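You operate a simulated robot arm through the tools that you are given. There is no shell and no other tool. Be economical: measure what you need, move in short steps, check, and stop when the job is done.

The job below is to be done with a simulated robot arm. You get a single attempt, and the scene is never put back.

## Task
Clip the hem of the orange rain shell and ticket it.
Fine: The red hem clip and the yellow job ticket are in table drawer one. The ticket lies on the shell; shut the drawer.
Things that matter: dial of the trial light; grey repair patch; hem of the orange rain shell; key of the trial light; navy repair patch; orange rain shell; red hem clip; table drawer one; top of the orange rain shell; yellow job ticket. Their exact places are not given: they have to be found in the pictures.

The check looks at the end state, three seconds after you hand in, the way a careful person would. Anything else that was tipped, shoved, dropped, spilled or broken makes it a failure.

## Robot
A 7-joint arm with a two-finger parallel gripper on a trunk, on a base that drives. Base frame: it is fixed to the floor where the robot stands at the start and does not move with it; the origin is under the middle of the robot, x ahead of it, y to its left, z up. Readings come in mm, degrees, newtons and seconds.
With the tool pointing down near the work surface it reaches from about 220 to 740 mm from the robot's upright axis, wherever it stands. Its first joint turns from -166.0 to 166.0 degrees. Places, roughly: dial of the trial light [600, 200, 1000]; grey repair patch (9x8x3 cm) [700, 100, 800]; hem of the orange rain shell [400, 300, 1000]; key of the trial light [600, 100, 1000]; navy repair patch (9x8x3 cm) [600, 200, 800]; table drawer one [600, 100, 800]; top of the orange rain shell [500, 300, 1000]. Payload 1.57 kg.
Tool frame: the origin (TCP) lies between the finger pads and is the grasp point; the fingertips stand 30 mm ahead of it; z points along the fingers, y is the line along which they close. Largest opening 110 mm; finger width 24, thickness 12; the body of the gripper, 48 by 112 mm, starts 78 mm behind the TCP.
Orientation is told as [roll, pitch, yaw] about the base's x, y, z axes, in that order, counted from this pose: with the fingers straight down and closing along the base's y, the tool's x points along the base's -x, its y along +y and its z along -z.

## Interface
- The arm moves only by the tool nudge_tool. Its argument "increments" is a list of rows, each a list of 7 numbers: the shift along the tool's x, y, z in units of 50 mm (1.0 is 50 mm), then the turn, a rotation vector about the tool's x, y, z in units of 6 degrees (1.0 is 6 degrees), then the opening in per cent of the stroke, from 0 (shut) to 100 (fully open). In form: [[dx, dy, dz, ax, ay, az, claw], ...]. A call has 1 to 20 rows; each row shifts and turns the commanded pose from where the row before left it, along the tool's axes as they then stand. A call with a number of a shift or a turn outside -1 to 1 is refused whole. Rows are played at 5 a second. More than 50 mm and 8.6 degrees between two rows, or a gripper value outside its range, and nothing of the call is played. Where a pose cannot be reached the arm comes as near as it can. A force on the tool above 40 N (or 10 N above the force at the start of the call, whichever is more), or a blocked arm, ends the call early, and 0.2 s more pass. Each finger travels about 45 mm/s and halts on what it meets, pressing with about 37 N; the grip force reading is that of the motor and also rises with nothing between the fingers. The clock runs only during rows and for 0.2 s after the last one: add rows that do not move to give the fingers time. The reply holds the time, the measured pose of the TCP, the force on the tool along the base axes, the opening and the grip force, in the units named above and with some noise, with the torque about the TCP (base axes, N m) and any sound that the robot's microphone picked up.
- Cameras (640 x 400 px; columns grow to the right, rows downward): "scene" is now at [12.2, 169.7, 1555.5]; the picture's right is [0.19, -0.98, 0.00], its down [-0.78, -0.15, -0.61] and it looks along [0.60, 0.12, -0.79] (base axes); focal length 248 px, centre (320, 200). "wrist" rides on the gripper at [70, 16, -141] in the tool frame; the picture's right is [-0.23, 0.97, 0.00], its down [-0.86, -0.20, -0.48] and it looks along [-0.47, -0.11, 0.88] (tool axes); focal length 222 px, centre (320, 200).
- capture(camera): a new picture of that camera. It takes no simulated time.
- raise_lower(by): slides the trunk up (or, below 0, down) by that many mm; the arm and the scene camera ride with it, the base frame stays. It gives what a move gives, with no picture.
- base_move(legs): drives the robot by 1 to 6 legs, each [ahead, turn to the left] in mm and degrees, along the robot's own axes; the way and the turn of a leg run together, so that a leg with both is an arc; at most 1500 mm and 180 degrees a leg. The arm and the cameras ride along, it lands a little off, and it stops where it bumps. It gives what a move gives.
- pan_tilt(pan, tilt): turns the head with the scene camera to pan (to the left, within 155 degrees either way) and tilt (down, from -29 to 69), counted from straight ahead of the robot. It gives what a move gives.
- locate(camera, pixels): for up to 12 pixels [column, row] of the newest picture of that camera ("zoom" is the newest enlarged one), the place [x, y, z] in the base frame of the surface seen there, good to about 3 mm. It takes no simulated time.
- enlarge(camera, box): a new picture of the part [left, top, right, bottom] of that camera's present view, enlarged. It takes no simulated time.
- hand_in(): hands the job in; it is judged then, once.

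Go step by step. Measure first, check grasps and placings, and put right what went wrong. The budget is 80 turns and 48 pictures, counting those below and the enlarged ones. Unless the task says otherwise, let go and move clear before handing in, and close with one line.

The tools are called after "Call:" by a JSON object that holds its "op" and its "data". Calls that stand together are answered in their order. nudge_tool: Moves the arm, as the interface text tells. Its arguments: {"type":"object","properties":{"increments":{"type":"array"}},"required":["increments"]} The other tools are called the same way: raise_lower (by) slides the trunk up or down; base_move (legs) drives the base; pan_tilt (pan, tilt) turns the head that bears the scene camera; capture (camera) takes a picture; locate (camera, pixels) gives the place of the surface under pixels of a picture; enlarge (camera, box) takes an enlarged picture of a part of a camera's view; hand_in () hands the job in.

At the start:

```text
time_s: 0.0
tool_pos: [361.1, 190.1, 1240.0]
ee_rot: [0.1, -0.1, 0.0]
force: [-0.4, 1.0, 0.5]
moment: [-0.02, 0.0, 0.03]
finger_gap: 110.0
gripper_force: 0.1
trunk travel left (down, up): [-500.0, 90.0]
robot x, y, heading: [-4.3, -1.3, -0.0]
head pan, tilt: [11.0, 52.4]
```

scene: 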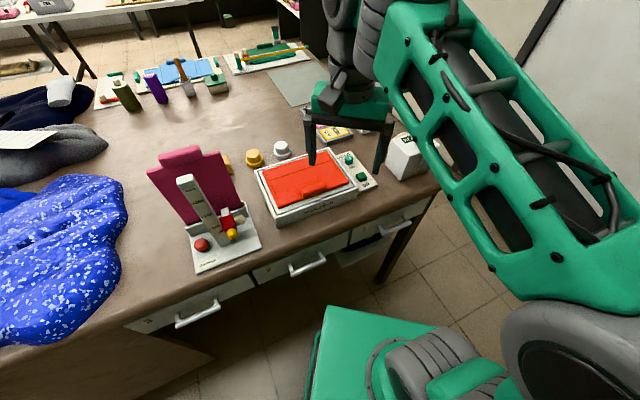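
wrist: 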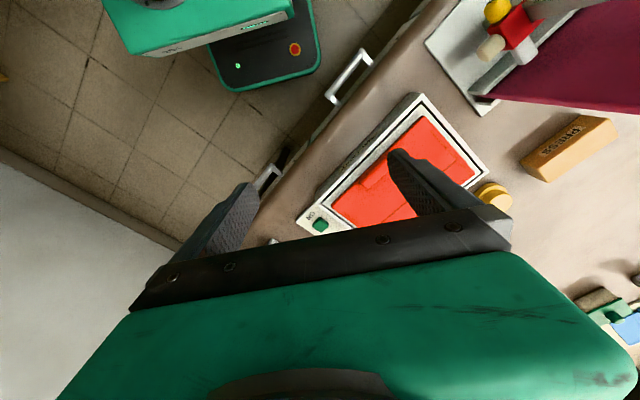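

The scene shows a table with an orange panel at (305,185), a magenta stand at (200,190), and drawers below. I'll enlarge and locate these.

Call:
{"op": "enlarge", "data": {"camera": "scene", "box": [120, 110, 440, 310]}}

Call:
{"op": "locate", "data": {"camera": "scene", "pixels": [[305, 185], [200, 170], [201, 244], [254, 158], [281, 149], [198, 315], [308, 265], [395, 225], [362, 180], [350, 157], [190, 190], [230, 233]]}}

```text
2.00 times, centred on (280, 210) of scene
```

zoom: 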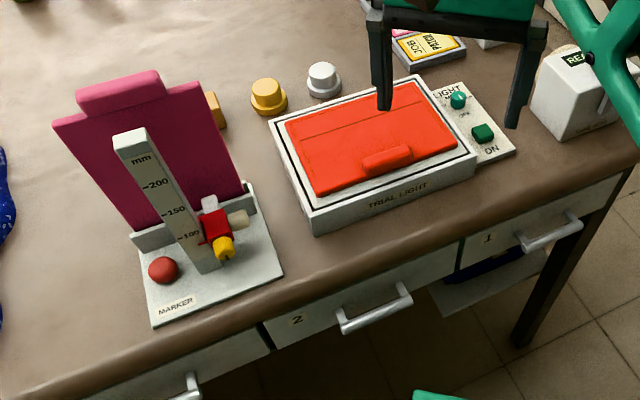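

```text
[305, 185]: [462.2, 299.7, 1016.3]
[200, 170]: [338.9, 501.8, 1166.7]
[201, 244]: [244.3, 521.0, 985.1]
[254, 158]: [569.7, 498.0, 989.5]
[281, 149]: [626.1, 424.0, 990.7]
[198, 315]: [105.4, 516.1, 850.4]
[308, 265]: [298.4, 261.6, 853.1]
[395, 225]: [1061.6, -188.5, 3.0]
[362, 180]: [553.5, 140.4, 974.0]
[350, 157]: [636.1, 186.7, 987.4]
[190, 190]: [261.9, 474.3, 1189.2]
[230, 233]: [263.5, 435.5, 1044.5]
```

The shell lies on the trial light with its hem as a small ridge near zoom (388,157). Drawer 1 is at the right, near scene (396,225), so I'll look closer there.

Call:
{"op": "enlarge", "data": {"camera": "scene", "box": [310, 170, 470, 270]}}

Call:
{"op": "locate", "data": {"camera": "scene", "pixels": [[394, 230], [383, 234], [408, 221], [365, 232], [420, 200], [352, 242], [365, 255], [314, 188], [345, 183], [330, 190], [290, 210], [440, 190]]}}

```text
4.00 times, centred on (390, 220) of scene
```

zoom: 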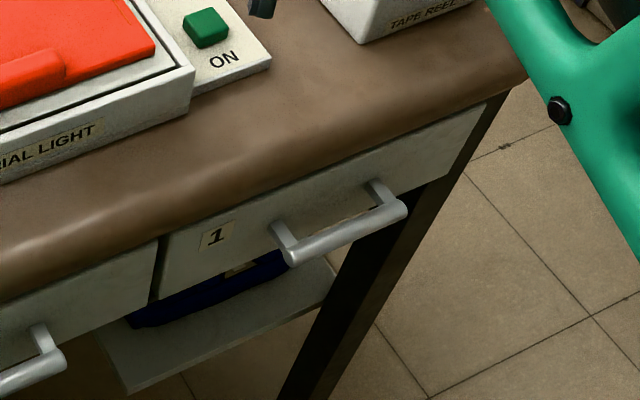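

```text
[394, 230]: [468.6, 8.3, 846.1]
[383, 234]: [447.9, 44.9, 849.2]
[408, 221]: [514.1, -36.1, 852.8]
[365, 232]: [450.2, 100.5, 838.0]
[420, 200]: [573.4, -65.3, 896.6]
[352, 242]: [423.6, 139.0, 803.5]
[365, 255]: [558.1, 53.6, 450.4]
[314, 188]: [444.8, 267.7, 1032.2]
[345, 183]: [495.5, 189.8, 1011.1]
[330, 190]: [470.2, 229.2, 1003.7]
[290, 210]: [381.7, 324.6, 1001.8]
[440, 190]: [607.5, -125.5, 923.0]
```

Drawer 1's handle runs from (448,45) to (514,-36) at z≈850, and the front's normal is about 38° off my heading. I'll back off slightly and turn to face the table squarely.

Call:
{"op": "base_move", "data": {"legs": [[-40, 0], [0, 38], [-90, 0]]}}

Call:
{"op": "pan_tilt", "data": {"pan": -10, "tilt": 50}}

Call:
{"op": "capture", "data": {"camera": "scene"}}

```text
time_s: 3.4
tool_pos: [54.9, 316.0, 1239.2]
ee_rot: [0.1, -0.2, 38.0]
force: [-0.8, -0.8, 0.0]
moment: [0.01, -0.01, 0.02]
finger_gap: 110.1
gripper_force: 0.0
trunk travel left (down, up): [-500.0, 90.0]
robot x, y, heading: [-109.7, -56.2, 38.0]
head pan, tilt: [11.0, 52.4]
```

```text
time_s: 4.2
tool_pos: [55.8, 314.9, 1239.9]
ee_rot: [0.0, 0.0, 38.0]
force: [0.6, -0.2, -0.3]
moment: [0.0, -0.01, 0.05]
finger_gap: 109.9
gripper_force: 0.1
trunk travel left (down, up): [-500.0, 90.0]
robot x, y, heading: [-113.7, -56.6, 37.9]
head pan, tilt: [-10.0, 50.0]
```

```text
43 pictures are left
```

scene: 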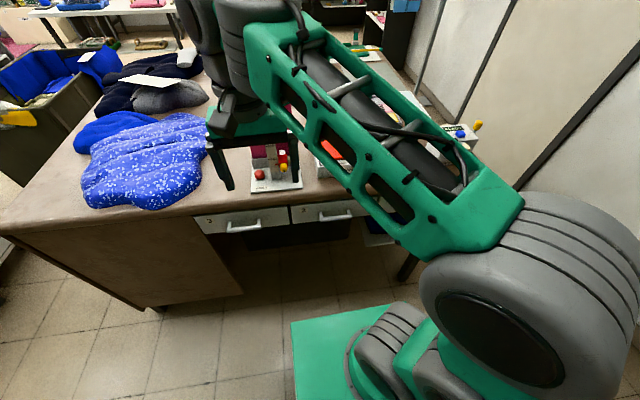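

The arm hangs over the front and blocks drawer 1 in the scene view. I'll shift the tool right toward drawer 1 and start rotating it so the fingers can take the bar horizontally.

Call:
{"op": "nudge_tool", "data": {"increments": [[0.1, -0.95, 0, 0, 0, 0, 100], [0.1, -0.95, 0, 0, 0, 0, 100], [0.1, -0.95, 0, 0, 0, 0, 100], [0.1, -0.95, 0, 0, 0, 0, 100], [0.1, -0.95, 0, 0, 0, 0, 100], [0.1, -0.95, 0, 0, 0, 0, 100], [0.1, -0.95, 0, 0, 0, 0, 100], [0.1, -0.95, 0, 0, 0, 0, 100], [0.1, -0.95, 0, 0, 0, 0, 100], [0.1, -0.95, 0, 0, 0, 0, 100], [0, 0, 0, 0, 0, 1, 100], [0, 0, 0, 0, 0, 1, 100], [0, 0, 0, 0, 0, 1, 100], [0, 0, 0, 0, 0, 1, 100], [0, 0, 0, 0, 0, 1, 100], [0, 0, 0, 0, 0, 1, 100], [0, 0, 0, 0, 0, 1, 100], [0, 0, 0, 0, 0, 1, 100], [0, 0, 0, 0, 0, 1, 100], [0, 0, 0, 0, 0, 1, 100]]}}

Call:
{"op": "nudge_tool", "data": {"increments": [[0, 0, 0, 0, 0, 1, 100], [0, 0, 0, 0, 0, 1, 100], [0, 0, 0, 0, 0, 1, 100], [0, 0, 0, 0, 0, 1, 100], [0, 0, 0, 0, 0, 1, 100], [0, 0, 0, -1, 0, 0, 100], [0, 0, 0, -1, 0, 0, 100], [0, 0, 0, -1, 0, 0, 100], [0, 0, 0, -1, 0, 0, 100], [0, 0, 0, -1, 0, 0, 100], [0, 0, 0, -1, 0, 0, 100], [0, 0, 0, -1, 0, 0, 100], [0, 0, 0, -1, 0, 0, 100], [0, 0, 0, -1, 0, 0, 100], [0, 0, 0, -1, 0, 0, 100], [0, 0, 0, -1, 0, 0, 100], [0, 0, 0, -1, 0, 0, 100], [0, 0, 0, -1, 0, 0, 100], [0, 0, 0, -1, 0, 0, 100], [0, 0, 0, -1, 0, 0, 100]]}}

Call:
{"op": "capture", "data": {"camera": "scene"}}

```text
time_s: 8.4
tool_pos: [310.0, -87.6, 1238.7]
ee_rot: [0.0, 0.0, -22.1]
force: [0.5, 0.4, -0.2]
moment: [0.0, 0.0, -0.04]
finger_gap: 109.9
gripper_force: 0.1
trunk travel left (down, up): [-500.0, 90.0]
robot x, y, heading: [-111.3, -54.4, 37.9]
head pan, tilt: [-10.0, 50.0]
```

```text
time_s: 10.9
tool_pos: [312.8, -75.5, 1244.7]
ee_rot: [34.0, -1.3, -52.6]
force: [11.8, 3.8, -6.8]
moment: [-0.59, 0.93, -0.5]
finger_gap: 109.8
gripper_force: 0.1
out of reach, approached as far as the arm can: row 11, 12
trunk travel left (down, up): [-500.0, 90.0]
robot x, y, heading: [-110.4, -58.8, 38.0]
head pan, tilt: [-10.0, 50.0]
stopped in row 12: the force on the tool passed its limit at 61 N (the readings are from after the stop); the commanded pose is now the measured one
```

```text
42 pictures are left
```

scene: 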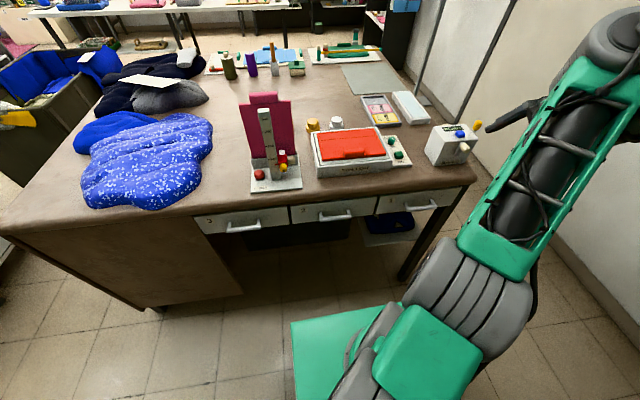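

The view is now clear, with drawer 1's handle at (420,207). The tilt stopped at 34° because the arm is folded too close, so I'll back the base a little more, extend ahead, and then continue tilting.

Call:
{"op": "base_move", "data": {"legs": [[-110, 0]]}}

Call:
{"op": "nudge_tool", "data": {"increments": [[0, 0.8, 0.54, 0, 0, 0, 100], [0, 0.8, 0.54, 0, 0, 0, 100], [0, 0.8, 0.54, 0, 0, 0, 100], [0, 0.8, 0.54, 0, 0, 0, 100], [0, 0, 0, -1, 0, 0, 100], [0, 0, 0, -1, 0, 0, 100], [0, 0, 0, -1, 0, 0, 100], [0, 0, 0, -1, 0, 0, 100], [0, 0, 0, -1, 0, 0, 100], [0, 0, 0, -1, 0, 0, 100], [0, 0, 0, -1, 0, 0, 100], [0, 0, 0, -1, 0, 0, 100], [0, 0, 0, -1, 0, 0, 100]]}}

Call:
{"op": "capture", "data": {"camera": "scene"}}

```text
time_s: 12.1
tool_pos: [227.0, -144.6, 1245.6]
ee_rot: [34.1, -1.4, -52.4]
force: [8.6, 0.5, -15.0]
moment: [-0.23, -0.33, -0.13]
finger_gap: 110.0
gripper_force: 0.1
trunk travel left (down, up): [-500.0, 90.0]
robot x, y, heading: [-195.3, -119.3, 37.9]
head pan, tilt: [-10.0, 50.0]
```

```text
time_s: 14.9
tool_pos: [401.8, -49.7, 1393.0]
ee_rot: [48.5, -1.8, -52.9]
force: [-0.8, 0.4, -0.2]
moment: [-0.03, 0.03, 0.01]
finger_gap: 110.2
gripper_force: 0.1
out of reach, approached as far as the arm can: row 1, 2, 3, 4, 5, 6, 7, 8, 9, 10, 11, 12, 13
trunk travel left (down, up): [-500.0, 90.0]
robot x, y, heading: [-198.0, -122.4, 38.2]
head pan, tilt: [-10.0, 50.0]
```

```text
41 pictures are left
```

scene: 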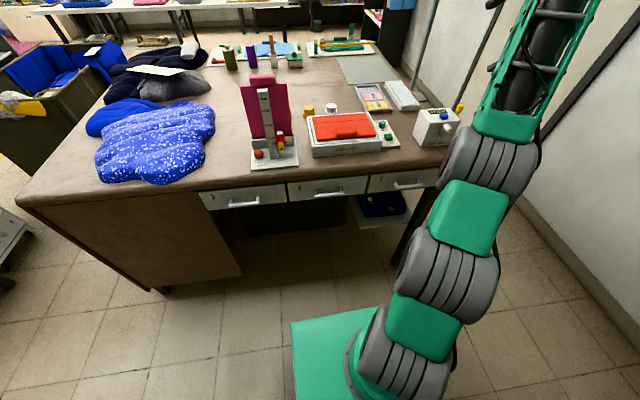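

The arm couldn't hold a horizontal tool, so I'll use about 30° of tilt, which keeps the body clear of the table edge. I'll measure the handle exactly first.

Call:
{"op": "enlarge", "data": {"camera": "scene", "box": [350, 150, 446, 210]}}

```text
6.67 times, centred on (398, 180) of scene
```

zoom: 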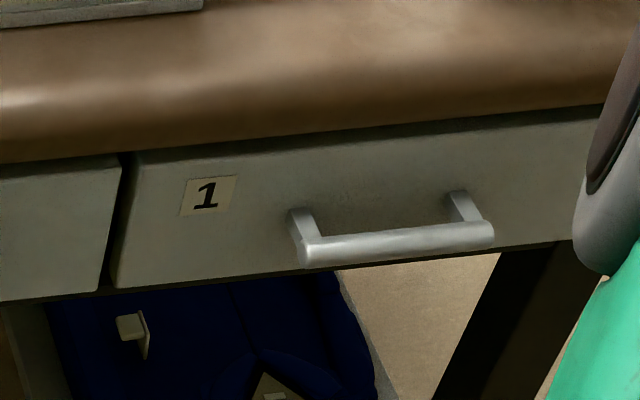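

The zoom shows the bar from (305,245) to (490,235). I'll locate the bar, the front and the table edge.

Call:
{"op": "locate", "data": {"camera": "zoom", "pixels": [[330, 245], [400, 240], [460, 233], [310, 240], [485, 232], [330, 257], [370, 200], [380, 150], [150, 220], [520, 200], [380, 110], [380, 80]]}}

```text
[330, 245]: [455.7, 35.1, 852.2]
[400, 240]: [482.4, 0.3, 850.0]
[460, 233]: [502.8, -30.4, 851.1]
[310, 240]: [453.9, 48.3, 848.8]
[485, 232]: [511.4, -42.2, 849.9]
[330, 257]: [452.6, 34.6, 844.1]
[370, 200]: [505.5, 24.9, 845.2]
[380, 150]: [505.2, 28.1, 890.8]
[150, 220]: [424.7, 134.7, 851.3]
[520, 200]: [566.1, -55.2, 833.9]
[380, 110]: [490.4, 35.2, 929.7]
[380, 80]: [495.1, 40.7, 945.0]
```

The bar centre is about (485.5, 2.5, 847), there is roughly 24 mm behind it, and the table edge overhangs about 20 mm past it. I'll ease the tilt back to 30° and check.

Call:
{"op": "nudge_tool", "data": {"increments": [[0, 0, 0, 1, 0, 0, 60], [0, 0, 0, 1, 0, 0, 24], [0, 0, 0, 1, 0, 0, 24]]}}

```text
time_s: 15.7
tool_pos: [389.2, -49.3, 1383.5]
ee_rot: [30.4, -1.8, -52.9]
force: [-0.3, 0.2, 1.0]
moment: [0.01, -0.02, 0.0]
finger_gap: 41.8
gripper_force: 0.2
out of reach, approached as far as the arm can: row 3
trunk travel left (down, up): [-500.0, 90.0]
robot x, y, heading: [-199.3, -126.4, 37.9]
head pan, tilt: [-10.0, 50.0]
```

Tilt is now 30.4°. I'll bring the tool down 140 mm and then lower the trunk.

Call:
{"op": "nudge_tool", "data": {"increments": [[0, -0.47, 0.81, 0, 0, 0, 24], [0, -0.47, 0.81, 0, 0, 0, 24], [0, -0.47, 0.81, 0, 0, 0, 24]]}}

Call:
{"op": "raise_lower", "data": {"by": -250}}

Call:
{"op": "capture", "data": {"camera": "scene"}}

```text
time_s: 16.5
tool_pos: [397.4, -57.4, 1256.2]
ee_rot: [29.9, -1.6, -52.7]
force: [1.0, -0.6, 0.1]
moment: [-0.02, 0.02, -0.02]
finger_gap: 26.4
gripper_force: 0.1
out of reach, approached as far as the arm can: row 3
trunk travel left (down, up): [-500.0, 90.0]
robot x, y, heading: [-199.3, -129.7, 38.0]
head pan, tilt: [-10.0, 50.0]
```

```text
time_s: 19.1
tool_pos: [396.3, -57.3, 1005.7]
ee_rot: [29.9, -1.6, -52.7]
force: [0.0, -0.5, 0.1]
moment: [0.02, 0.04, 0.02]
finger_gap: 26.5
gripper_force: 0.1
trunk travel left (down, up): [-250.0, 340.0]
robot x, y, heading: [-203.1, -122.9, 38.0]
head pan, tilt: [-10.0, 50.0]
```

```text
39 pictures are left
```

scene: 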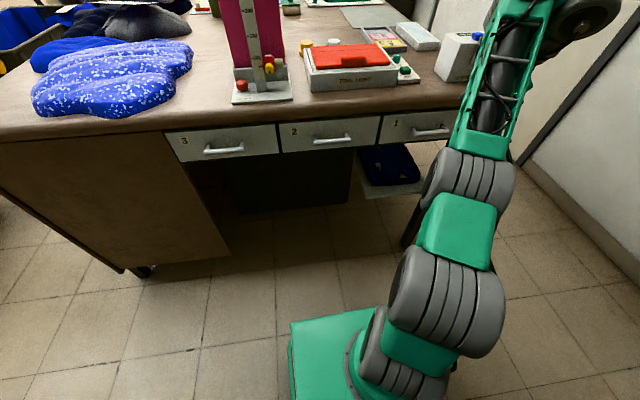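

TCP sits at (396,-57,1006) with tilt 29.9°. I'll move 62 mm ahead and lower the trunk by 85 to the pre-grasp height.

Call:
{"op": "nudge_tool", "data": {"increments": [[-0.05, 0.54, 0.31, 0, 0, 0, 24], [-0.05, 0.54, 0.31, 0, 0, 0, 24]]}}

Call:
{"op": "raise_lower", "data": {"by": -85}}

Call:
{"op": "capture", "data": {"camera": "wrist"}}

```text
time_s: 19.6
tool_pos: [450.4, -21.3, 1005.4]
ee_rot: [30.0, -1.5, -52.9]
force: [0.1, 0.8, 0.7]
moment: [0.0, -0.02, -0.01]
finger_gap: 26.2
gripper_force: 0.1
trunk travel left (down, up): [-250.0, 340.0]
robot x, y, heading: [-197.8, -124.1, 38.0]
head pan, tilt: [-10.0, 50.0]
```

```text
time_s: 20.9
tool_pos: [449.1, -22.1, 920.4]
ee_rot: [29.9, -1.6, -52.9]
force: [-0.2, -0.1, 0.7]
moment: [-0.02, 0.0, -0.01]
finger_gap: 26.5
gripper_force: 0.0
trunk travel left (down, up): [-165.0, 425.0]
robot x, y, heading: [-199.4, -123.6, 38.2]
head pan, tilt: [-10.0, 50.0]
```

```text
38 pictures are left
```

wrist: 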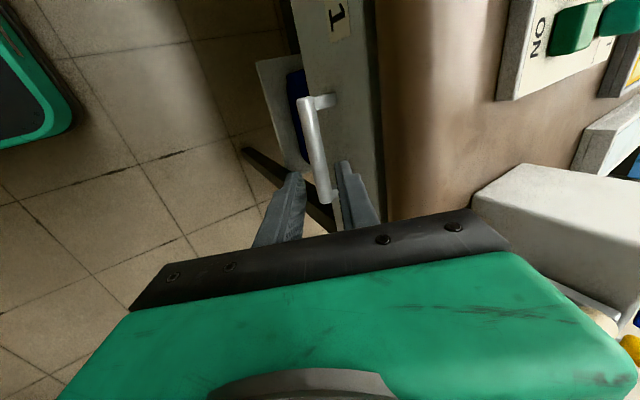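

The fingers straddle the bar line near (320,180). I'll advance about 65 mm along the fingers and check before closing.

Call:
{"op": "nudge_tool", "data": {"increments": [[0, -0.01, 0.5, 0, 0, 0, 24], [0, -0.02, 0.5, 0, 0, 0, 24], [0, -0.01, 0.3, 0, 0, 0, 24]]}}

Call:
{"op": "enlarge", "data": {"camera": "wrist", "box": [240, 60, 432, 240]}}

```text
time_s: 21.7
tool_pos: [479.4, -7.0, 866.0]
ee_rot: [29.7, -1.5, -52.8]
force: [0.0, 0.0, 1.1]
moment: [0.03, 0.01, 0.02]
finger_gap: 29.0
gripper_force: 2.2
out of reach, approached as far as the arm can: row 3
trunk travel left (down, up): [-165.0, 425.0]
robot x, y, heading: [-195.9, -123.7, 38.1]
head pan, tilt: [-10.0, 50.0]
```

```text
2.22 times, centred on (336, 150) of wrist
```

zoom: 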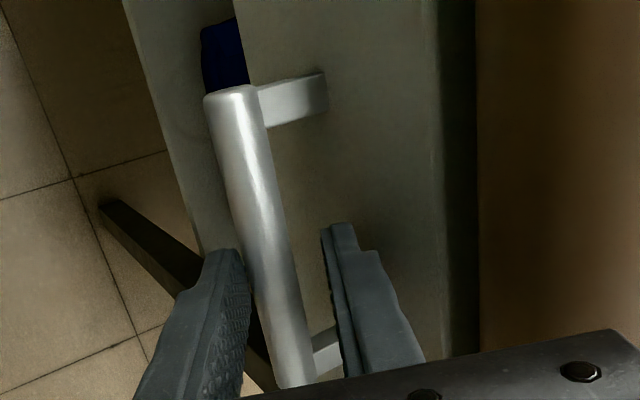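

The bar lies between the fingers with the near finger touching it (zoom 250,290). I'll shift back slightly and close.

Call:
{"op": "nudge_tool", "data": {"increments": [[0, -0.08, 0, 0, 0, 0, 18], [0, 0, 0, 0, 0, 0, 8], [0, 0, 0, 0, 0, 0, 0], [0, 0, 0, 0, 0, 0, 0]]}}

```text
time_s: 22.7
tool_pos: [477.7, -11.9, 864.3]
ee_rot: [29.3, -1.1, -53.1]
force: [-28.5, -7.6, -10.0]
moment: [0.15, 1.09, -0.45]
finger_gap: 17.9
gripper_force: 28.4
out of reach, approached as far as the arm can: row 1
trunk travel left (down, up): [-165.0, 425.0]
robot x, y, heading: [-202.8, -121.5, 37.9]
head pan, tilt: [-10.0, 50.0]
stopped in row 4: the force on the tool passed its limit at 44 N (the readings are from after the stop); the commanded pose is now the measured one
```

The bar is gripped with a gap of 17.9 mm. I'll pull the drawer by driving back.

Call:
{"op": "base_move", "data": {"legs": [[-100, 0]]}}

Call:
{"op": "capture", "data": {"camera": "wrist"}}

```text
time_s: 23.9
tool_pos: [400.6, -67.1, 863.5]
ee_rot: [29.4, -1.2, -52.8]
force: [-11.9, 19.0, -12.5]
moment: [0.83, 0.63, -0.35]
finger_gap: 18.2
gripper_force: 32.9
trunk travel left (down, up): [-165.0, 425.0]
robot x, y, heading: [-275.7, -184.2, 38.0]
head pan, tilt: [-10.0, 50.0]
```

```text
36 pictures are left
```

wrist: 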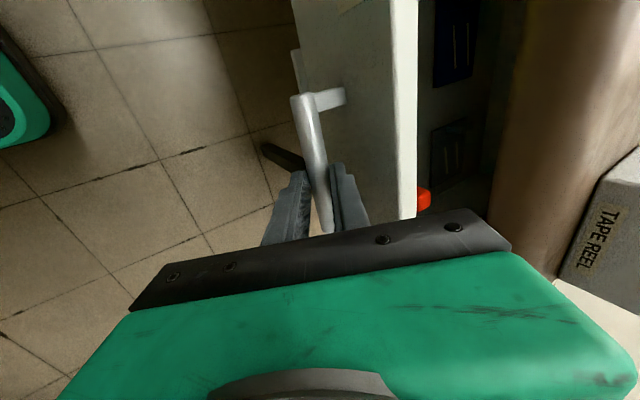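

The drawer follows and its contents are showing, with red at (424,200) and patches at (455,60). I'll pull it further.

Call:
{"op": "base_move", "data": {"legs": [[-110, 0]]}}

Call:
{"op": "capture", "data": {"camera": "wrist"}}

Call:
{"op": "capture", "data": {"camera": "scene"}}

```text
time_s: 25.1
tool_pos: [311.9, -136.6, 865.1]
ee_rot: [29.5, -1.2, -52.7]
force: [-13.6, 20.2, -4.9]
moment: [0.84, 0.56, -0.34]
finger_gap: 18.0
gripper_force: 32.7
trunk travel left (down, up): [-165.0, 425.0]
robot x, y, heading: [-365.0, -251.8, 38.0]
head pan, tilt: [-10.0, 50.0]
```

```text
35 pictures are left
```

wrist: 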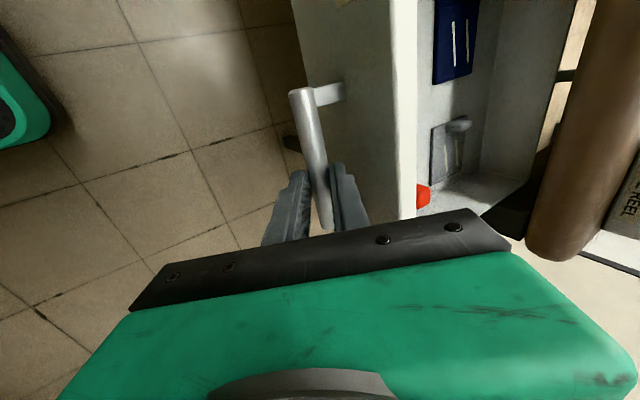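

```text
34 pictures are left
```

scene: 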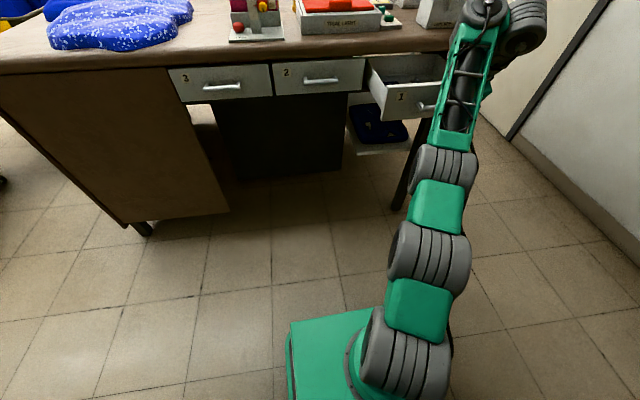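

The drawer is open about 210 mm. I'll release, retreat along the tool axis and raise the trunk.

Call:
{"op": "nudge_tool", "data": {"increments": [[0, 0, 0, 0, 0, 0, 26], [0, 0, 0, 0, 0, 0, 26], [0, 0, 0, 0, 0, 0, 26]]}}

Call:
{"op": "nudge_tool", "data": {"increments": [[0, 0, -0.4, 0, 0, 0, 26], [0, 0, -0.6, 0, 0, 0, 26], [0, 0, -0.8, 0, 0, 0, 26], [0, 0, -0.8, 0, 0, 0, 26]]}}

Call:
{"op": "raise_lower", "data": {"by": 200}}

Call:
{"op": "nudge_tool", "data": {"increments": [[0, 0, 0, 1, 0, 0, 60], [0, 0, 0, 1, 0, 0, 60], [0, 0, 0, 1, 0, 0, 60], [0, 0, 0, 1, 0, 0, 60], [0, 0, 0, 0.9, 0, 0, 60]]}}

Call:
{"op": "capture", "data": {"camera": "wrist"}}

```text
time_s: 25.9
tool_pos: [313.3, -137.4, 863.3]
ee_rot: [29.4, -1.1, -52.7]
force: [0.5, -0.4, 0.1]
moment: [0.01, 0.0, -0.03]
finger_gap: 28.8
gripper_force: 0.1
trunk travel left (down, up): [-165.0, 425.0]
robot x, y, heading: [-359.8, -250.7, 38.0]
head pan, tilt: [-10.0, 50.0]
```

```text
time_s: 26.9
tool_pos: [261.9, -175.4, 977.1]
ee_rot: [29.5, -1.0, -52.7]
force: [0.6, 0.3, -0.8]
moment: [-0.02, 0.01, 0.0]
finger_gap: 28.5
gripper_force: 0.0
trunk travel left (down, up): [-165.0, 425.0]
robot x, y, heading: [-364.3, -254.7, 38.3]
head pan, tilt: [-10.0, 50.0]
```

```text
time_s: 29.0
tool_pos: [262.2, -175.4, 1177.6]
ee_rot: [29.5, -1.1, -52.8]
force: [-0.9, -0.6, 0.6]
moment: [-0.01, -0.01, -0.02]
finger_gap: 28.4
gripper_force: 0.0
trunk travel left (down, up): [-365.0, 225.0]
robot x, y, heading: [-365.4, -252.7, 38.3]
head pan, tilt: [-10.0, 50.0]
```

```text
time_s: 30.2
tool_pos: [223.6, -176.9, 1149.6]
ee_rot: [2.7, -1.1, -52.8]
force: [0.3, 0.3, -0.4]
moment: [-0.01, 0.01, -0.03]
finger_gap: 66.2
gripper_force: 0.1
out of reach, approached as far as the arm can: row 2, 3, 4, 5
trunk travel left (down, up): [-365.0, 225.0]
robot x, y, heading: [-362.4, -252.0, 38.5]
head pan, tilt: [-10.0, 50.0]
```

```text
33 pictures are left
```

wrist: 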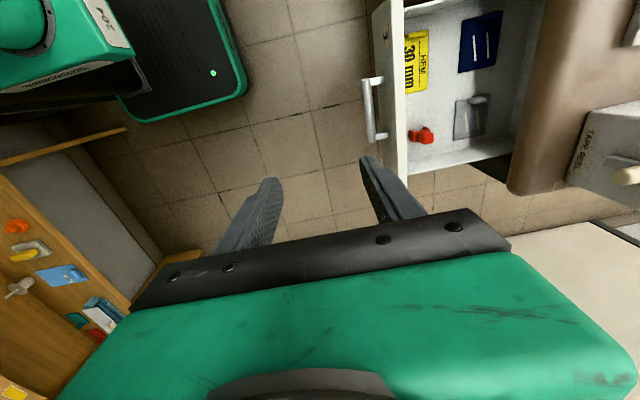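

The drawer holds the yellow ticket at (417,62), the red clip at (422,135) and the two patches. I'll enlarge for detail.

Call:
{"op": "enlarge", "data": {"camera": "wrist", "box": [360, 0, 552, 180]}}

Call:
{"op": "locate", "data": {"camera": "wrist", "pixels": [[410, 34], [427, 31], [429, 89], [406, 92], [417, 62], [414, 135], [422, 136], [430, 136], [405, 130], [440, 150], [480, 42], [470, 117]]}}

```text
2.22 times, centred on (456, 90) of wrist
```

zoom: 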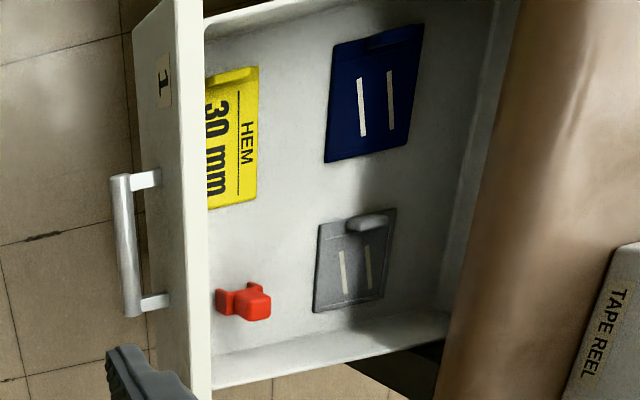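

```text
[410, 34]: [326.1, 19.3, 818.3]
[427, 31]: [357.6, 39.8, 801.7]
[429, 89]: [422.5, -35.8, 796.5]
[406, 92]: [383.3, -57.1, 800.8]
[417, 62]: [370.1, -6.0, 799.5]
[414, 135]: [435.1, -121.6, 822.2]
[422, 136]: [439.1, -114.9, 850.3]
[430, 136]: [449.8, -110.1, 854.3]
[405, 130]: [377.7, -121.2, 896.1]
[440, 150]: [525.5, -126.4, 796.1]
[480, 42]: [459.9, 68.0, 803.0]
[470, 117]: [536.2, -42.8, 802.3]
```

The clip is around (440,-115) and the ticket around (370,-6) with a raised tab near (326,19,818). I'll drive forward so the tool hovers over the drawer and look closely.

Call:
{"op": "base_move", "data": {"legs": [[170, 0]]}}

Call:
{"op": "capture", "data": {"camera": "wrist"}}

Call:
{"op": "enlarge", "data": {"camera": "wrist", "box": [200, 0, 420, 200]}}

```text
time_s: 31.7
tool_pos: [356.2, -73.0, 1148.2]
ee_rot: [2.8, -1.1, -52.8]
force: [0.4, -0.4, -0.1]
moment: [0.0, 0.01, 0.02]
finger_gap: 66.0
gripper_force: 0.0
trunk travel left (down, up): [-365.0, 225.0]
robot x, y, heading: [-230.0, -150.6, 38.4]
head pan, tilt: [-10.0, 50.0]
```

```text
31 pictures are left
```

wrist: 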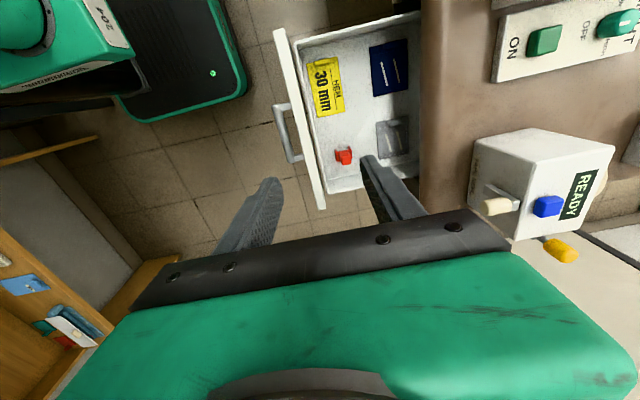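

```text
2.00 times, centred on (310, 100) of wrist
```

zoom: 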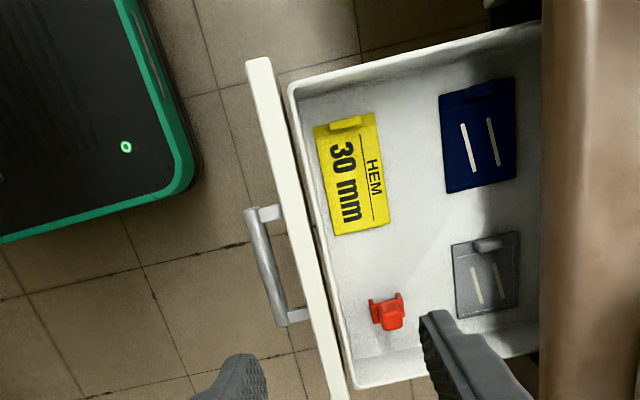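

I see the clip at zoom (388,312) and the ticket at (352,172). I'll go lower for closer detail of the clip and take a look at the shell hem too.

Call:
{"op": "raise_lower", "data": {"by": -150}}

Call:
{"op": "enlarge", "data": {"camera": "wrist", "box": [240, 0, 432, 180]}}

Call:
{"op": "pan_tilt", "data": {"pan": 5, "tilt": 38}}

Call:
{"op": "capture", "data": {"camera": "scene"}}

```text
time_s: 33.4
tool_pos: [356.0, -72.8, 999.6]
ee_rot: [2.8, -1.2, -52.8]
force: [-0.2, 0.7, 0.0]
moment: [-0.01, -0.01, 0.0]
finger_gap: 66.0
gripper_force: 0.1
trunk travel left (down, up): [-215.0, 375.0]
robot x, y, heading: [-228.0, -147.5, 38.1]
head pan, tilt: [-10.0, 50.0]
```

```text
2.22 times, centred on (336, 90) of wrist
```

zoom: 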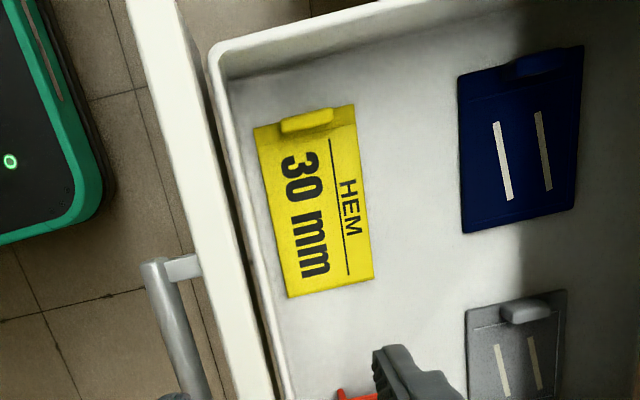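

```text
time_s: 34.2
tool_pos: [356.1, -73.9, 998.9]
ee_rot: [2.8, -1.2, -52.9]
force: [-0.9, 0.2, -0.6]
moment: [0.01, 0.0, 0.05]
finger_gap: 66.3
gripper_force: 0.1
trunk travel left (down, up): [-215.0, 375.0]
robot x, y, heading: [-233.4, -149.7, 38.4]
head pan, tilt: [5.0, 38.0]
```

```text
28 pictures are left
```

scene: 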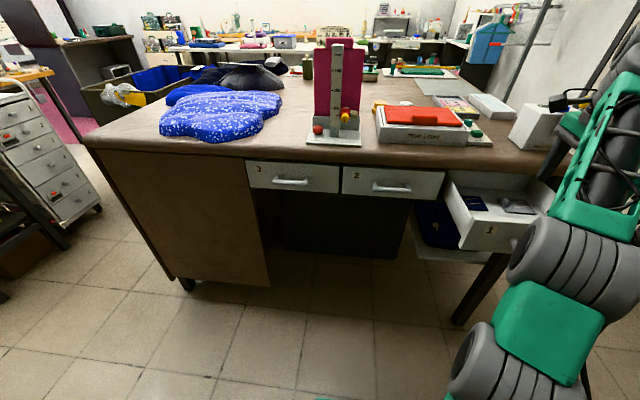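

The clip was hidden by a finger. I'll level the tool, move right over the clip, and turn it so the fingers close left-right and the camera looks in from the front.

Call:
{"op": "nudge_tool", "data": {"increments": [[-0.84, 0, 0, 0.47, 0.2, 0, 60], [-0.84, 0, 0, 0, 0, 0, 60], [0, 0, 0, 0, 0, -1, 60], [0, 0, 0, 0, 0, -1, 60], [0, 0, 0, 0, 0, -1, 60], [0, 0, 0, 0, 0, -1, 60], [0, 0, 0, 0, 0, -1, 60], [0, 0, 0, 0, 0, -1, 60], [0, 0, 0, 0, 0, -1, 60], [0, 0, 0, 0, 0, -1, 60], [0, 0, 0, 0, 0, -1, 60], [0, 0, 0, 0, 0, -1, 60], [0, 0, 0, 0, 0, -1, 60], [0, 0, 0, 0, 0, -1, 60], [0, 0, 0, 0, 0, -1, 60], [0, 0, 0, 0, 0, -1, 60], [0, 0, 0, 0, 0, -1, 60]]}}

Call:
{"op": "capture", "data": {"camera": "wrist"}}

Call:
{"op": "enlarge", "data": {"camera": "scene", "box": [368, 85, 496, 155]}}

```text
time_s: 36.2
tool_pos: [370.0, -139.4, 970.4]
ee_rot: [0.3, -0.3, -11.8]
force: [6.3, -0.6, -8.4]
moment: [0.0, 0.39, -0.05]
finger_gap: 65.8
gripper_force: 0.0
out of reach, approached as far as the arm can: row 1, 2
trunk travel left (down, up): [-215.0, 375.0]
robot x, y, heading: [-228.8, -146.4, 38.2]
head pan, tilt: [5.0, 38.0]
stopped in row 10: the force on the tool passed its limit at 78 N (the readings are from after the stop); the commanded pose is now the measured one
```

```text
27 pictures are left
```

wrist: 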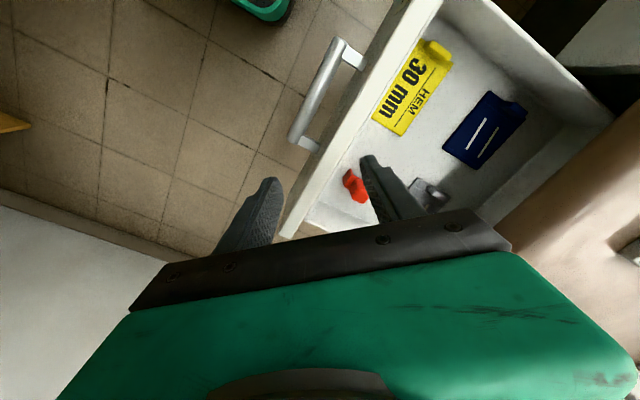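

```text
5.00 times, centred on (432, 120) of scene
```

zoom: 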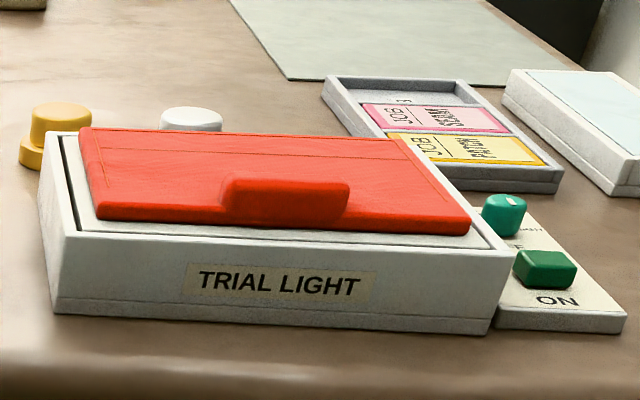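

The move stopped on a 78 N force partway through the turn. I'll check what was touched before going on.

Call:
{"op": "capture", "data": {"camera": "scene"}}

```text
25 pictures are left
```

scene: 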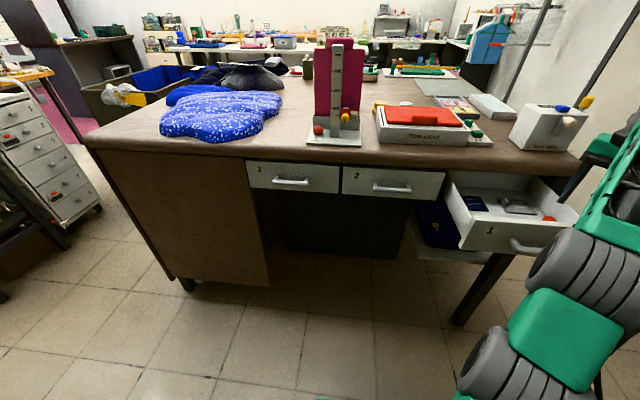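

Nothing on the table or drawer was displaced, so this was probably the arm folding on itself. I'll raise the trunk 60 mm and finish the turn slowly, watching the force.

Call:
{"op": "raise_lower", "data": {"by": 60}}

Call:
{"op": "nudge_tool", "data": {"increments": [[0, 0, 0, 0, 0, 0, 60], [0, 0, 0, 0, 0, -1, 60], [0, 0, 0, 0, 0, -1, 60]]}}

```text
time_s: 37.2
tool_pos: [369.5, -138.6, 1030.4]
ee_rot: [0.2, -0.3, -11.6]
force: [7.4, 6.3, -11.2]
moment: [-1.2, 0.44, -0.6]
finger_gap: 65.9
gripper_force: 0.1
trunk travel left (down, up): [-275.0, 315.0]
robot x, y, heading: [-229.0, -146.9, 38.1]
head pan, tilt: [5.0, 38.0]
```

```text
time_s: 37.7
tool_pos: [370.8, -139.2, 1031.4]
ee_rot: [0.2, -0.5, -11.1]
force: [6.4, 0.9, -9.8]
moment: [-0.33, 0.43, -0.2]
finger_gap: 66.3
gripper_force: 0.0
trunk travel left (down, up): [-275.0, 315.0]
robot x, y, heading: [-229.1, -148.2, 38.0]
head pan, tilt: [5.0, 38.0]
stopped in row 2: the force on the tool passed its limit at 67 N (the readings are from after the stop); the commanded pose is now the measured one
```

The force stays the same at a different height, so the gripper is touching its own arm. I'll turn back to free it and look at the arm's posture.

Call:
{"op": "nudge_tool", "data": {"increments": [[0, 0, 0, 0, 0, 1, 60], [0, 0, 0, 0, 0, 1, 60], [0, 0, 0, 0, 0, 1, 60]]}}

Call:
{"op": "pan_tilt", "data": {"pan": -35, "tilt": 35}}

Call:
{"op": "capture", "data": {"camera": "scene"}}

```text
time_s: 38.5
tool_pos: [369.5, -139.5, 1030.1]
ee_rot: [0.3, -0.3, -29.2]
force: [0.6, 0.3, 0.0]
moment: [-0.01, 0.0, 0.0]
finger_gap: 66.0
gripper_force: 0.1
trunk travel left (down, up): [-275.0, 315.0]
robot x, y, heading: [-229.6, -151.3, 38.0]
head pan, tilt: [5.0, 38.0]
```

```text
time_s: 39.6
tool_pos: [370.5, -140.4, 1030.9]
ee_rot: [0.2, -0.3, -29.1]
force: [1.0, 0.5, 0.3]
moment: [0.02, 0.01, -0.01]
finger_gap: 66.1
gripper_force: 0.0
trunk travel left (down, up): [-275.0, 315.0]
robot x, y, heading: [-226.9, -149.1, 38.3]
head pan, tilt: [-35.0, 35.0]
```

```text
24 pictures are left
```

scene: 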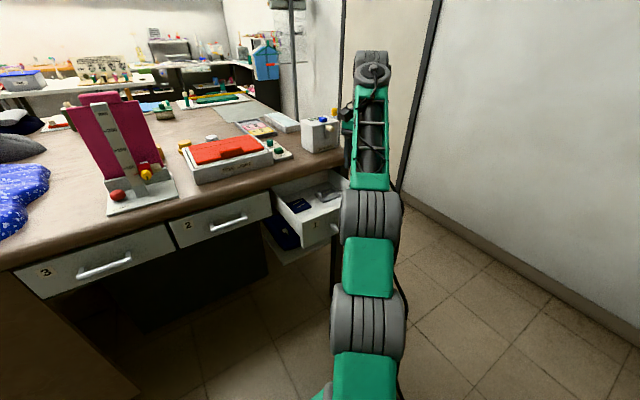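

The arm is folded because the trunk is too low relative to the tool. I'll raise the trunk and lower the tool with the arm instead, then retry the turn.

Call:
{"op": "raise_lower", "data": {"by": 200}}

Call:
{"op": "nudge_tool", "data": {"increments": [[0, 0, 0.9, 0, 0, 0, 60], [0, 0, 0.9, 0, 0, 0, 60], [0, 0, 0.9, 0, 0, 0, 60], [0, 0, 0.9, 0, 0, 0, 60], [0, 0, 0.9, 0, 0, 0, 60], [0, 0, 0, 0, 0, -1, 60], [0, 0, 0, 0, 0, -1, 60], [0, 0, 0, 0, 0, -1, 60], [0, 0, 0, 0, 0, -1, 60], [0, 0, 0, 0, 0, -1, 60], [0, 0, 0, 0, 0, -1, 60], [0, 0, 0, 0, 0, -1, 60], [0, 0, 0, 0, 0, -1, 60], [0, 0, 0, 0, 0, -1, 60], [0, 0, 0, 0, 0, -1, 60], [0, 0, 0, 0, 0, -1, 60]]}}

Call:
{"op": "capture", "data": {"camera": "wrist"}}

```text
time_s: 41.8
tool_pos: [369.3, -139.6, 1229.6]
ee_rot: [0.3, -0.3, -29.2]
force: [0.1, 0.7, 0.1]
moment: [0.02, 0.0, -0.02]
finger_gap: 66.0
gripper_force: 0.0
trunk travel left (down, up): [-475.0, 115.0]
robot x, y, heading: [-234.2, -149.8, 38.2]
head pan, tilt: [-35.0, 35.0]
```

```text
time_s: 45.2
tool_pos: [370.9, -139.8, 1005.5]
ee_rot: [-0.2, -0.4, 36.9]
force: [0.8, -0.1, -0.2]
moment: [0.02, -0.02, 0.04]
finger_gap: 66.0
gripper_force: 0.0
trunk travel left (down, up): [-475.0, 115.0]
robot x, y, heading: [-227.5, -150.1, 38.0]
head pan, tilt: [-35.0, 35.0]
```

```text
23 pictures are left
```

wrist: 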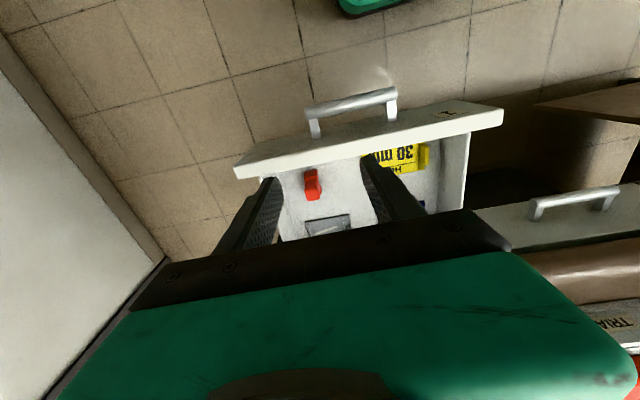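

The turn worked without faults. The clip is between the fingers at (312,184), so I'll enlarge it.

Call:
{"op": "enlarge", "data": {"camera": "wrist", "box": [270, 150, 366, 240]}}

Call:
{"op": "locate", "data": {"camera": "zoom", "pixels": [[280, 140], [280, 200], [280, 250], [280, 290], [225, 200], [330, 200], [300, 330], [240, 230], [320, 230], [280, 170]]}}

```text
4.44 times, centred on (318, 195) of wrist
```

zoom: 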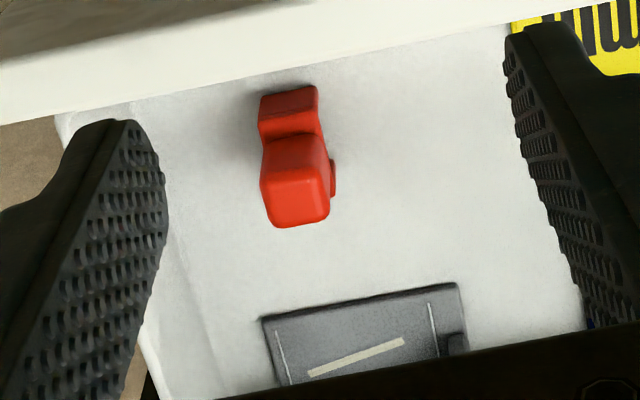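

```text
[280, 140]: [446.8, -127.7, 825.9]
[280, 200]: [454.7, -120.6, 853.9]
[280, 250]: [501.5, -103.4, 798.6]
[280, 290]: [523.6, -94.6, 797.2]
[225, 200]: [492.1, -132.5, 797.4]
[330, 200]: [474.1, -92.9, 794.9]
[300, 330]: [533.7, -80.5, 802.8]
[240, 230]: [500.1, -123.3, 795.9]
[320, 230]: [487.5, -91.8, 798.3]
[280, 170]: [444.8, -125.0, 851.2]
```

The clip is a small straddling piece with a grip post up to z≈853 at about a=287, l=-363 in table axes, and the legs run parallel to the hem ridge. I'll move above it and partway down.

Call:
{"op": "nudge_tool", "data": {"increments": [[-0.73, -0.29, 0, 0, 0, 0, 36], [-0.73, -0.29, 0, 0, 0, 0, 36], [0, 0, 0.7, 0, 0, 0, 36], [0, 0, 0.7, 0, 0, 0, 36], [0, 0, 0.7, 0, 0, 0, 36]]}}

Call:
{"op": "enlarge", "data": {"camera": "wrist", "box": [240, 90, 400, 240]}}

```text
time_s: 46.4
tool_pos: [450.9, -119.5, 907.4]
ee_rot: [-0.3, -0.6, 37.0]
force: [-0.2, 0.4, -0.1]
moment: [0.01, 0.0, 0.01]
finger_gap: 39.7
gripper_force: 0.2
out of reach, approached as far as the arm can: row 4
trunk travel left (down, up): [-475.0, 115.0]
robot x, y, heading: [-229.9, -148.1, 38.2]
head pan, tilt: [-35.0, 35.0]
```

```text
2.67 times, centred on (320, 165) of wrist
```

zoom: 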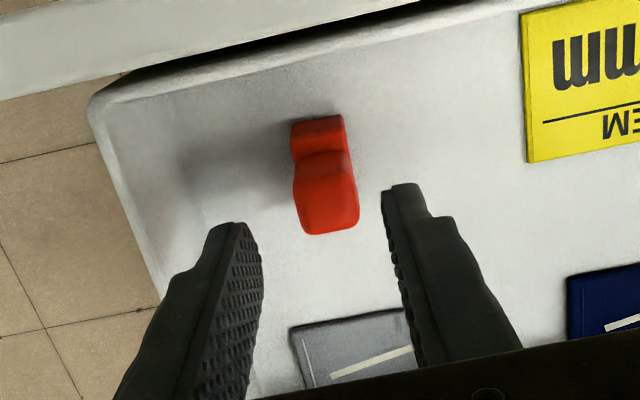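

The post is centred between the fingers at zoom (325,205). I'll lower by trunk 52 mm and close.

Call:
{"op": "raise_lower", "data": {"by": -52}}

Call:
{"op": "nudge_tool", "data": {"increments": [[0, 0, 0, 0, 0, 0, 20], [0, 0, 0, 0, 0, 0, 10], [0, 0, 0, 0, 0, 0, 0], [0, 0, 0, 0, 0, 0, 0]]}}

Call:
{"op": "enlarge", "data": {"camera": "wrist", "box": [240, 90, 400, 240]}}

```text
time_s: 47.3
tool_pos: [449.6, -118.0, 855.4]
ee_rot: [-0.2, -0.4, 37.0]
force: [-0.1, -0.5, 0.0]
moment: [-0.05, 0.03, -0.01]
finger_gap: 39.4
gripper_force: 0.1
trunk travel left (down, up): [-423.0, 167.0]
robot x, y, heading: [-232.9, -148.5, 38.2]
head pan, tilt: [-35.0, 35.0]
```

```text
time_s: 48.3
tool_pos: [450.7, -119.6, 855.5]
ee_rot: [-0.2, -0.5, 36.9]
force: [0.5, 0.0, 1.5]
moment: [0.0, -0.02, 0.01]
finger_gap: 20.4
gripper_force: 34.0
trunk travel left (down, up): [-423.0, 167.0]
robot x, y, heading: [-230.4, -147.5, 38.2]
head pan, tilt: [-35.0, 35.0]
```

```text
2.67 times, centred on (320, 165) of wrist
```

zoom: 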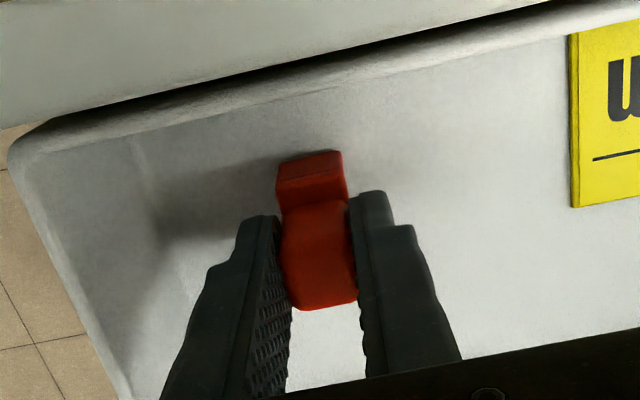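

The clip is held with a gap of 20.4 mm at 34 N. I'll lift it with the trunk and arm, and shift left toward the hem's line while still short of the table edge.

Call:
{"op": "raise_lower", "data": {"by": 160}}

Call:
{"op": "nudge_tool", "data": {"increments": [[0, 0, -0.9, 0, 0, 0, 0], [0, 0, -0.9, 0, 0, 0, 0], [0, 0, -0.9, 0, 0, 0, 0], [0, 0.95, 0, 0, 0, 0, 0], [0, 0.95, 0, 0, 0, 0, 0], [0, 0.95, 0, 0, 0, 0, 0], [0, 0.95, 0, 0, 0, 0, 0], [0, 0.95, 0, 0, 0, 0, 0], [0, 0.95, 0, 0, 0, 0, 0]]}}

Call:
{"op": "pan_tilt", "data": {"pan": -5, "tilt": 45}}

Call:
{"op": "capture", "data": {"camera": "scene"}}

```text
time_s: 50.1
tool_pos: [451.2, -118.8, 1015.4]
ee_rot: [-0.2, -0.4, 37.0]
force: [-0.4, -0.7, -0.6]
moment: [0.02, 0.01, 0.01]
finger_gap: 20.3
gripper_force: 34.0
trunk travel left (down, up): [-583.0, 7.0]
robot x, y, heading: [-230.0, -150.3, 38.2]
head pan, tilt: [-35.0, 35.0]
```

```text
time_s: 52.1
tool_pos: [278.6, 109.4, 1150.1]
ee_rot: [-0.2, -0.5, 36.9]
force: [0.0, -0.2, -0.6]
moment: [-0.01, 0.0, 0.01]
finger_gap: 20.3
gripper_force: 33.9
trunk travel left (down, up): [-583.0, 7.0]
robot x, y, heading: [-229.3, -149.5, 38.3]
head pan, tilt: [-35.0, 35.0]
```

```text
time_s: 53.1
tool_pos: [278.6, 108.1, 1150.5]
ee_rot: [-0.2, -0.4, 36.9]
force: [0.0, 0.3, -0.3]
moment: [-0.01, 0.01, 0.01]
finger_gap: 20.5
gripper_force: 34.2
trunk travel left (down, up): [-583.0, 7.0]
robot x, y, heading: [-231.5, -150.1, 38.3]
head pan, tilt: [-5.0, 45.0]
```

```text
19 pictures are left
```

scene: 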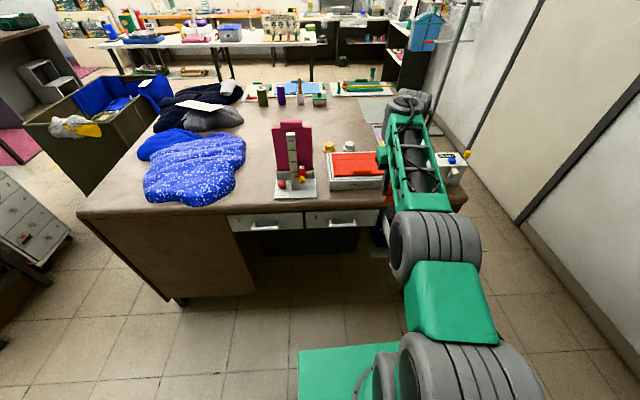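

The hem is still visible at (355,165) and the clip is held. I'll drive forward 185 mm and look with the wrist camera.

Call:
{"op": "base_move", "data": {"legs": [[150, 0]]}}

Call:
{"op": "capture", "data": {"camera": "wrist"}}

Call:
{"op": "enlarge", "data": {"camera": "scene", "box": [300, 140, 428, 220]}}

```text
time_s: 54.4
tool_pos: [396.5, 201.6, 1150.0]
ee_rot: [-0.1, -0.4, 36.9]
force: [-0.1, 0.1, -0.6]
moment: [-0.03, 0.01, 0.01]
finger_gap: 20.4
gripper_force: 34.1
trunk travel left (down, up): [-583.0, 7.0]
robot x, y, heading: [-113.4, -57.3, 38.3]
head pan, tilt: [-5.0, 45.0]
```

```text
18 pictures are left
```

wrist: 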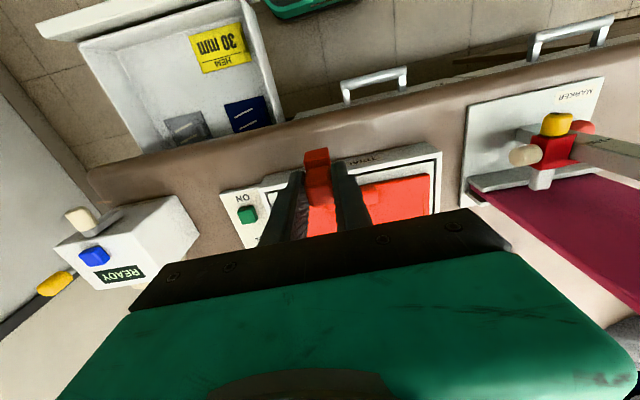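

```text
5.00 times, centred on (364, 180) of scene
```

zoom: 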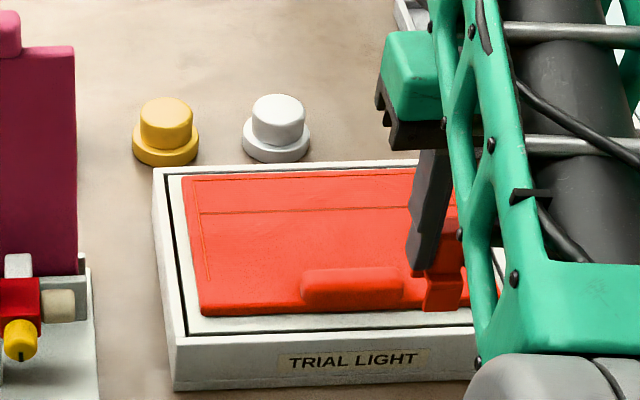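

The zoom shows the hem ridge from (302,285) to (402,285). I'll locate it, the surrounding shell and the clip.

Call:
{"op": "locate", "data": {"camera": "zoom", "pixels": [[310, 276], [352, 274], [395, 272], [352, 288], [310, 296], [395, 294], [352, 268], [352, 255], [300, 225], [445, 300], [445, 285], [220, 300]]}}

Call:
{"op": "enlarge", "data": {"camera": "wrist", "box": [240, 130, 440, 250]}}

```text
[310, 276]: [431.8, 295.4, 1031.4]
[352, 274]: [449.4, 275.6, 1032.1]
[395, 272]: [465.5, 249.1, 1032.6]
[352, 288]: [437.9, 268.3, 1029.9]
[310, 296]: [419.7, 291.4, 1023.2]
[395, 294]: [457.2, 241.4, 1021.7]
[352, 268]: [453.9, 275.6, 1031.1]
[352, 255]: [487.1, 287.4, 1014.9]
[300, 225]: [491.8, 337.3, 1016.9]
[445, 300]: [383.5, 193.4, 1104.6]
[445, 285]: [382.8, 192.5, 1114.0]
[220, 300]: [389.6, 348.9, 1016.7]
```

```text
3.20 times, centred on (340, 190) of wrist
```

zoom: 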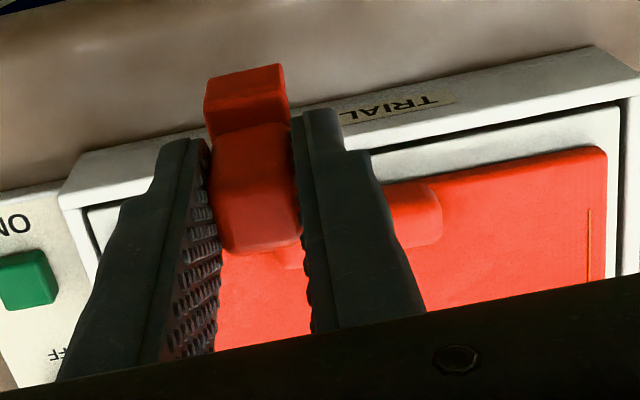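

The ridge spans a≈510–530, l≈-82..-15, top z 1032. I'll now measure the clip relative to the TCP in the hand.

Call:
{"op": "locate", "data": {"camera": "zoom", "pixels": [[245, 70], [246, 85], [246, 100], [247, 110], [248, 122], [250, 140], [252, 165], [255, 200], [257, 235], [258, 247], [290, 262], [215, 110]]}}

```text
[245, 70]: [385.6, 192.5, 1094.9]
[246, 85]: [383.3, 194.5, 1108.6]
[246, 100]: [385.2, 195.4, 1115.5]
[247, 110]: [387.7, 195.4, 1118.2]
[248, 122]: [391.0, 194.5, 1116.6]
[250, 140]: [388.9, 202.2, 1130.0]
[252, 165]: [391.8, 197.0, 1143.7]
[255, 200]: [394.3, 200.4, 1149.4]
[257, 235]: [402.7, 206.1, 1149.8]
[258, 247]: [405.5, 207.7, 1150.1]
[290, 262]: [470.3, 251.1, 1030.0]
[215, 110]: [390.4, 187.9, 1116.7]
```

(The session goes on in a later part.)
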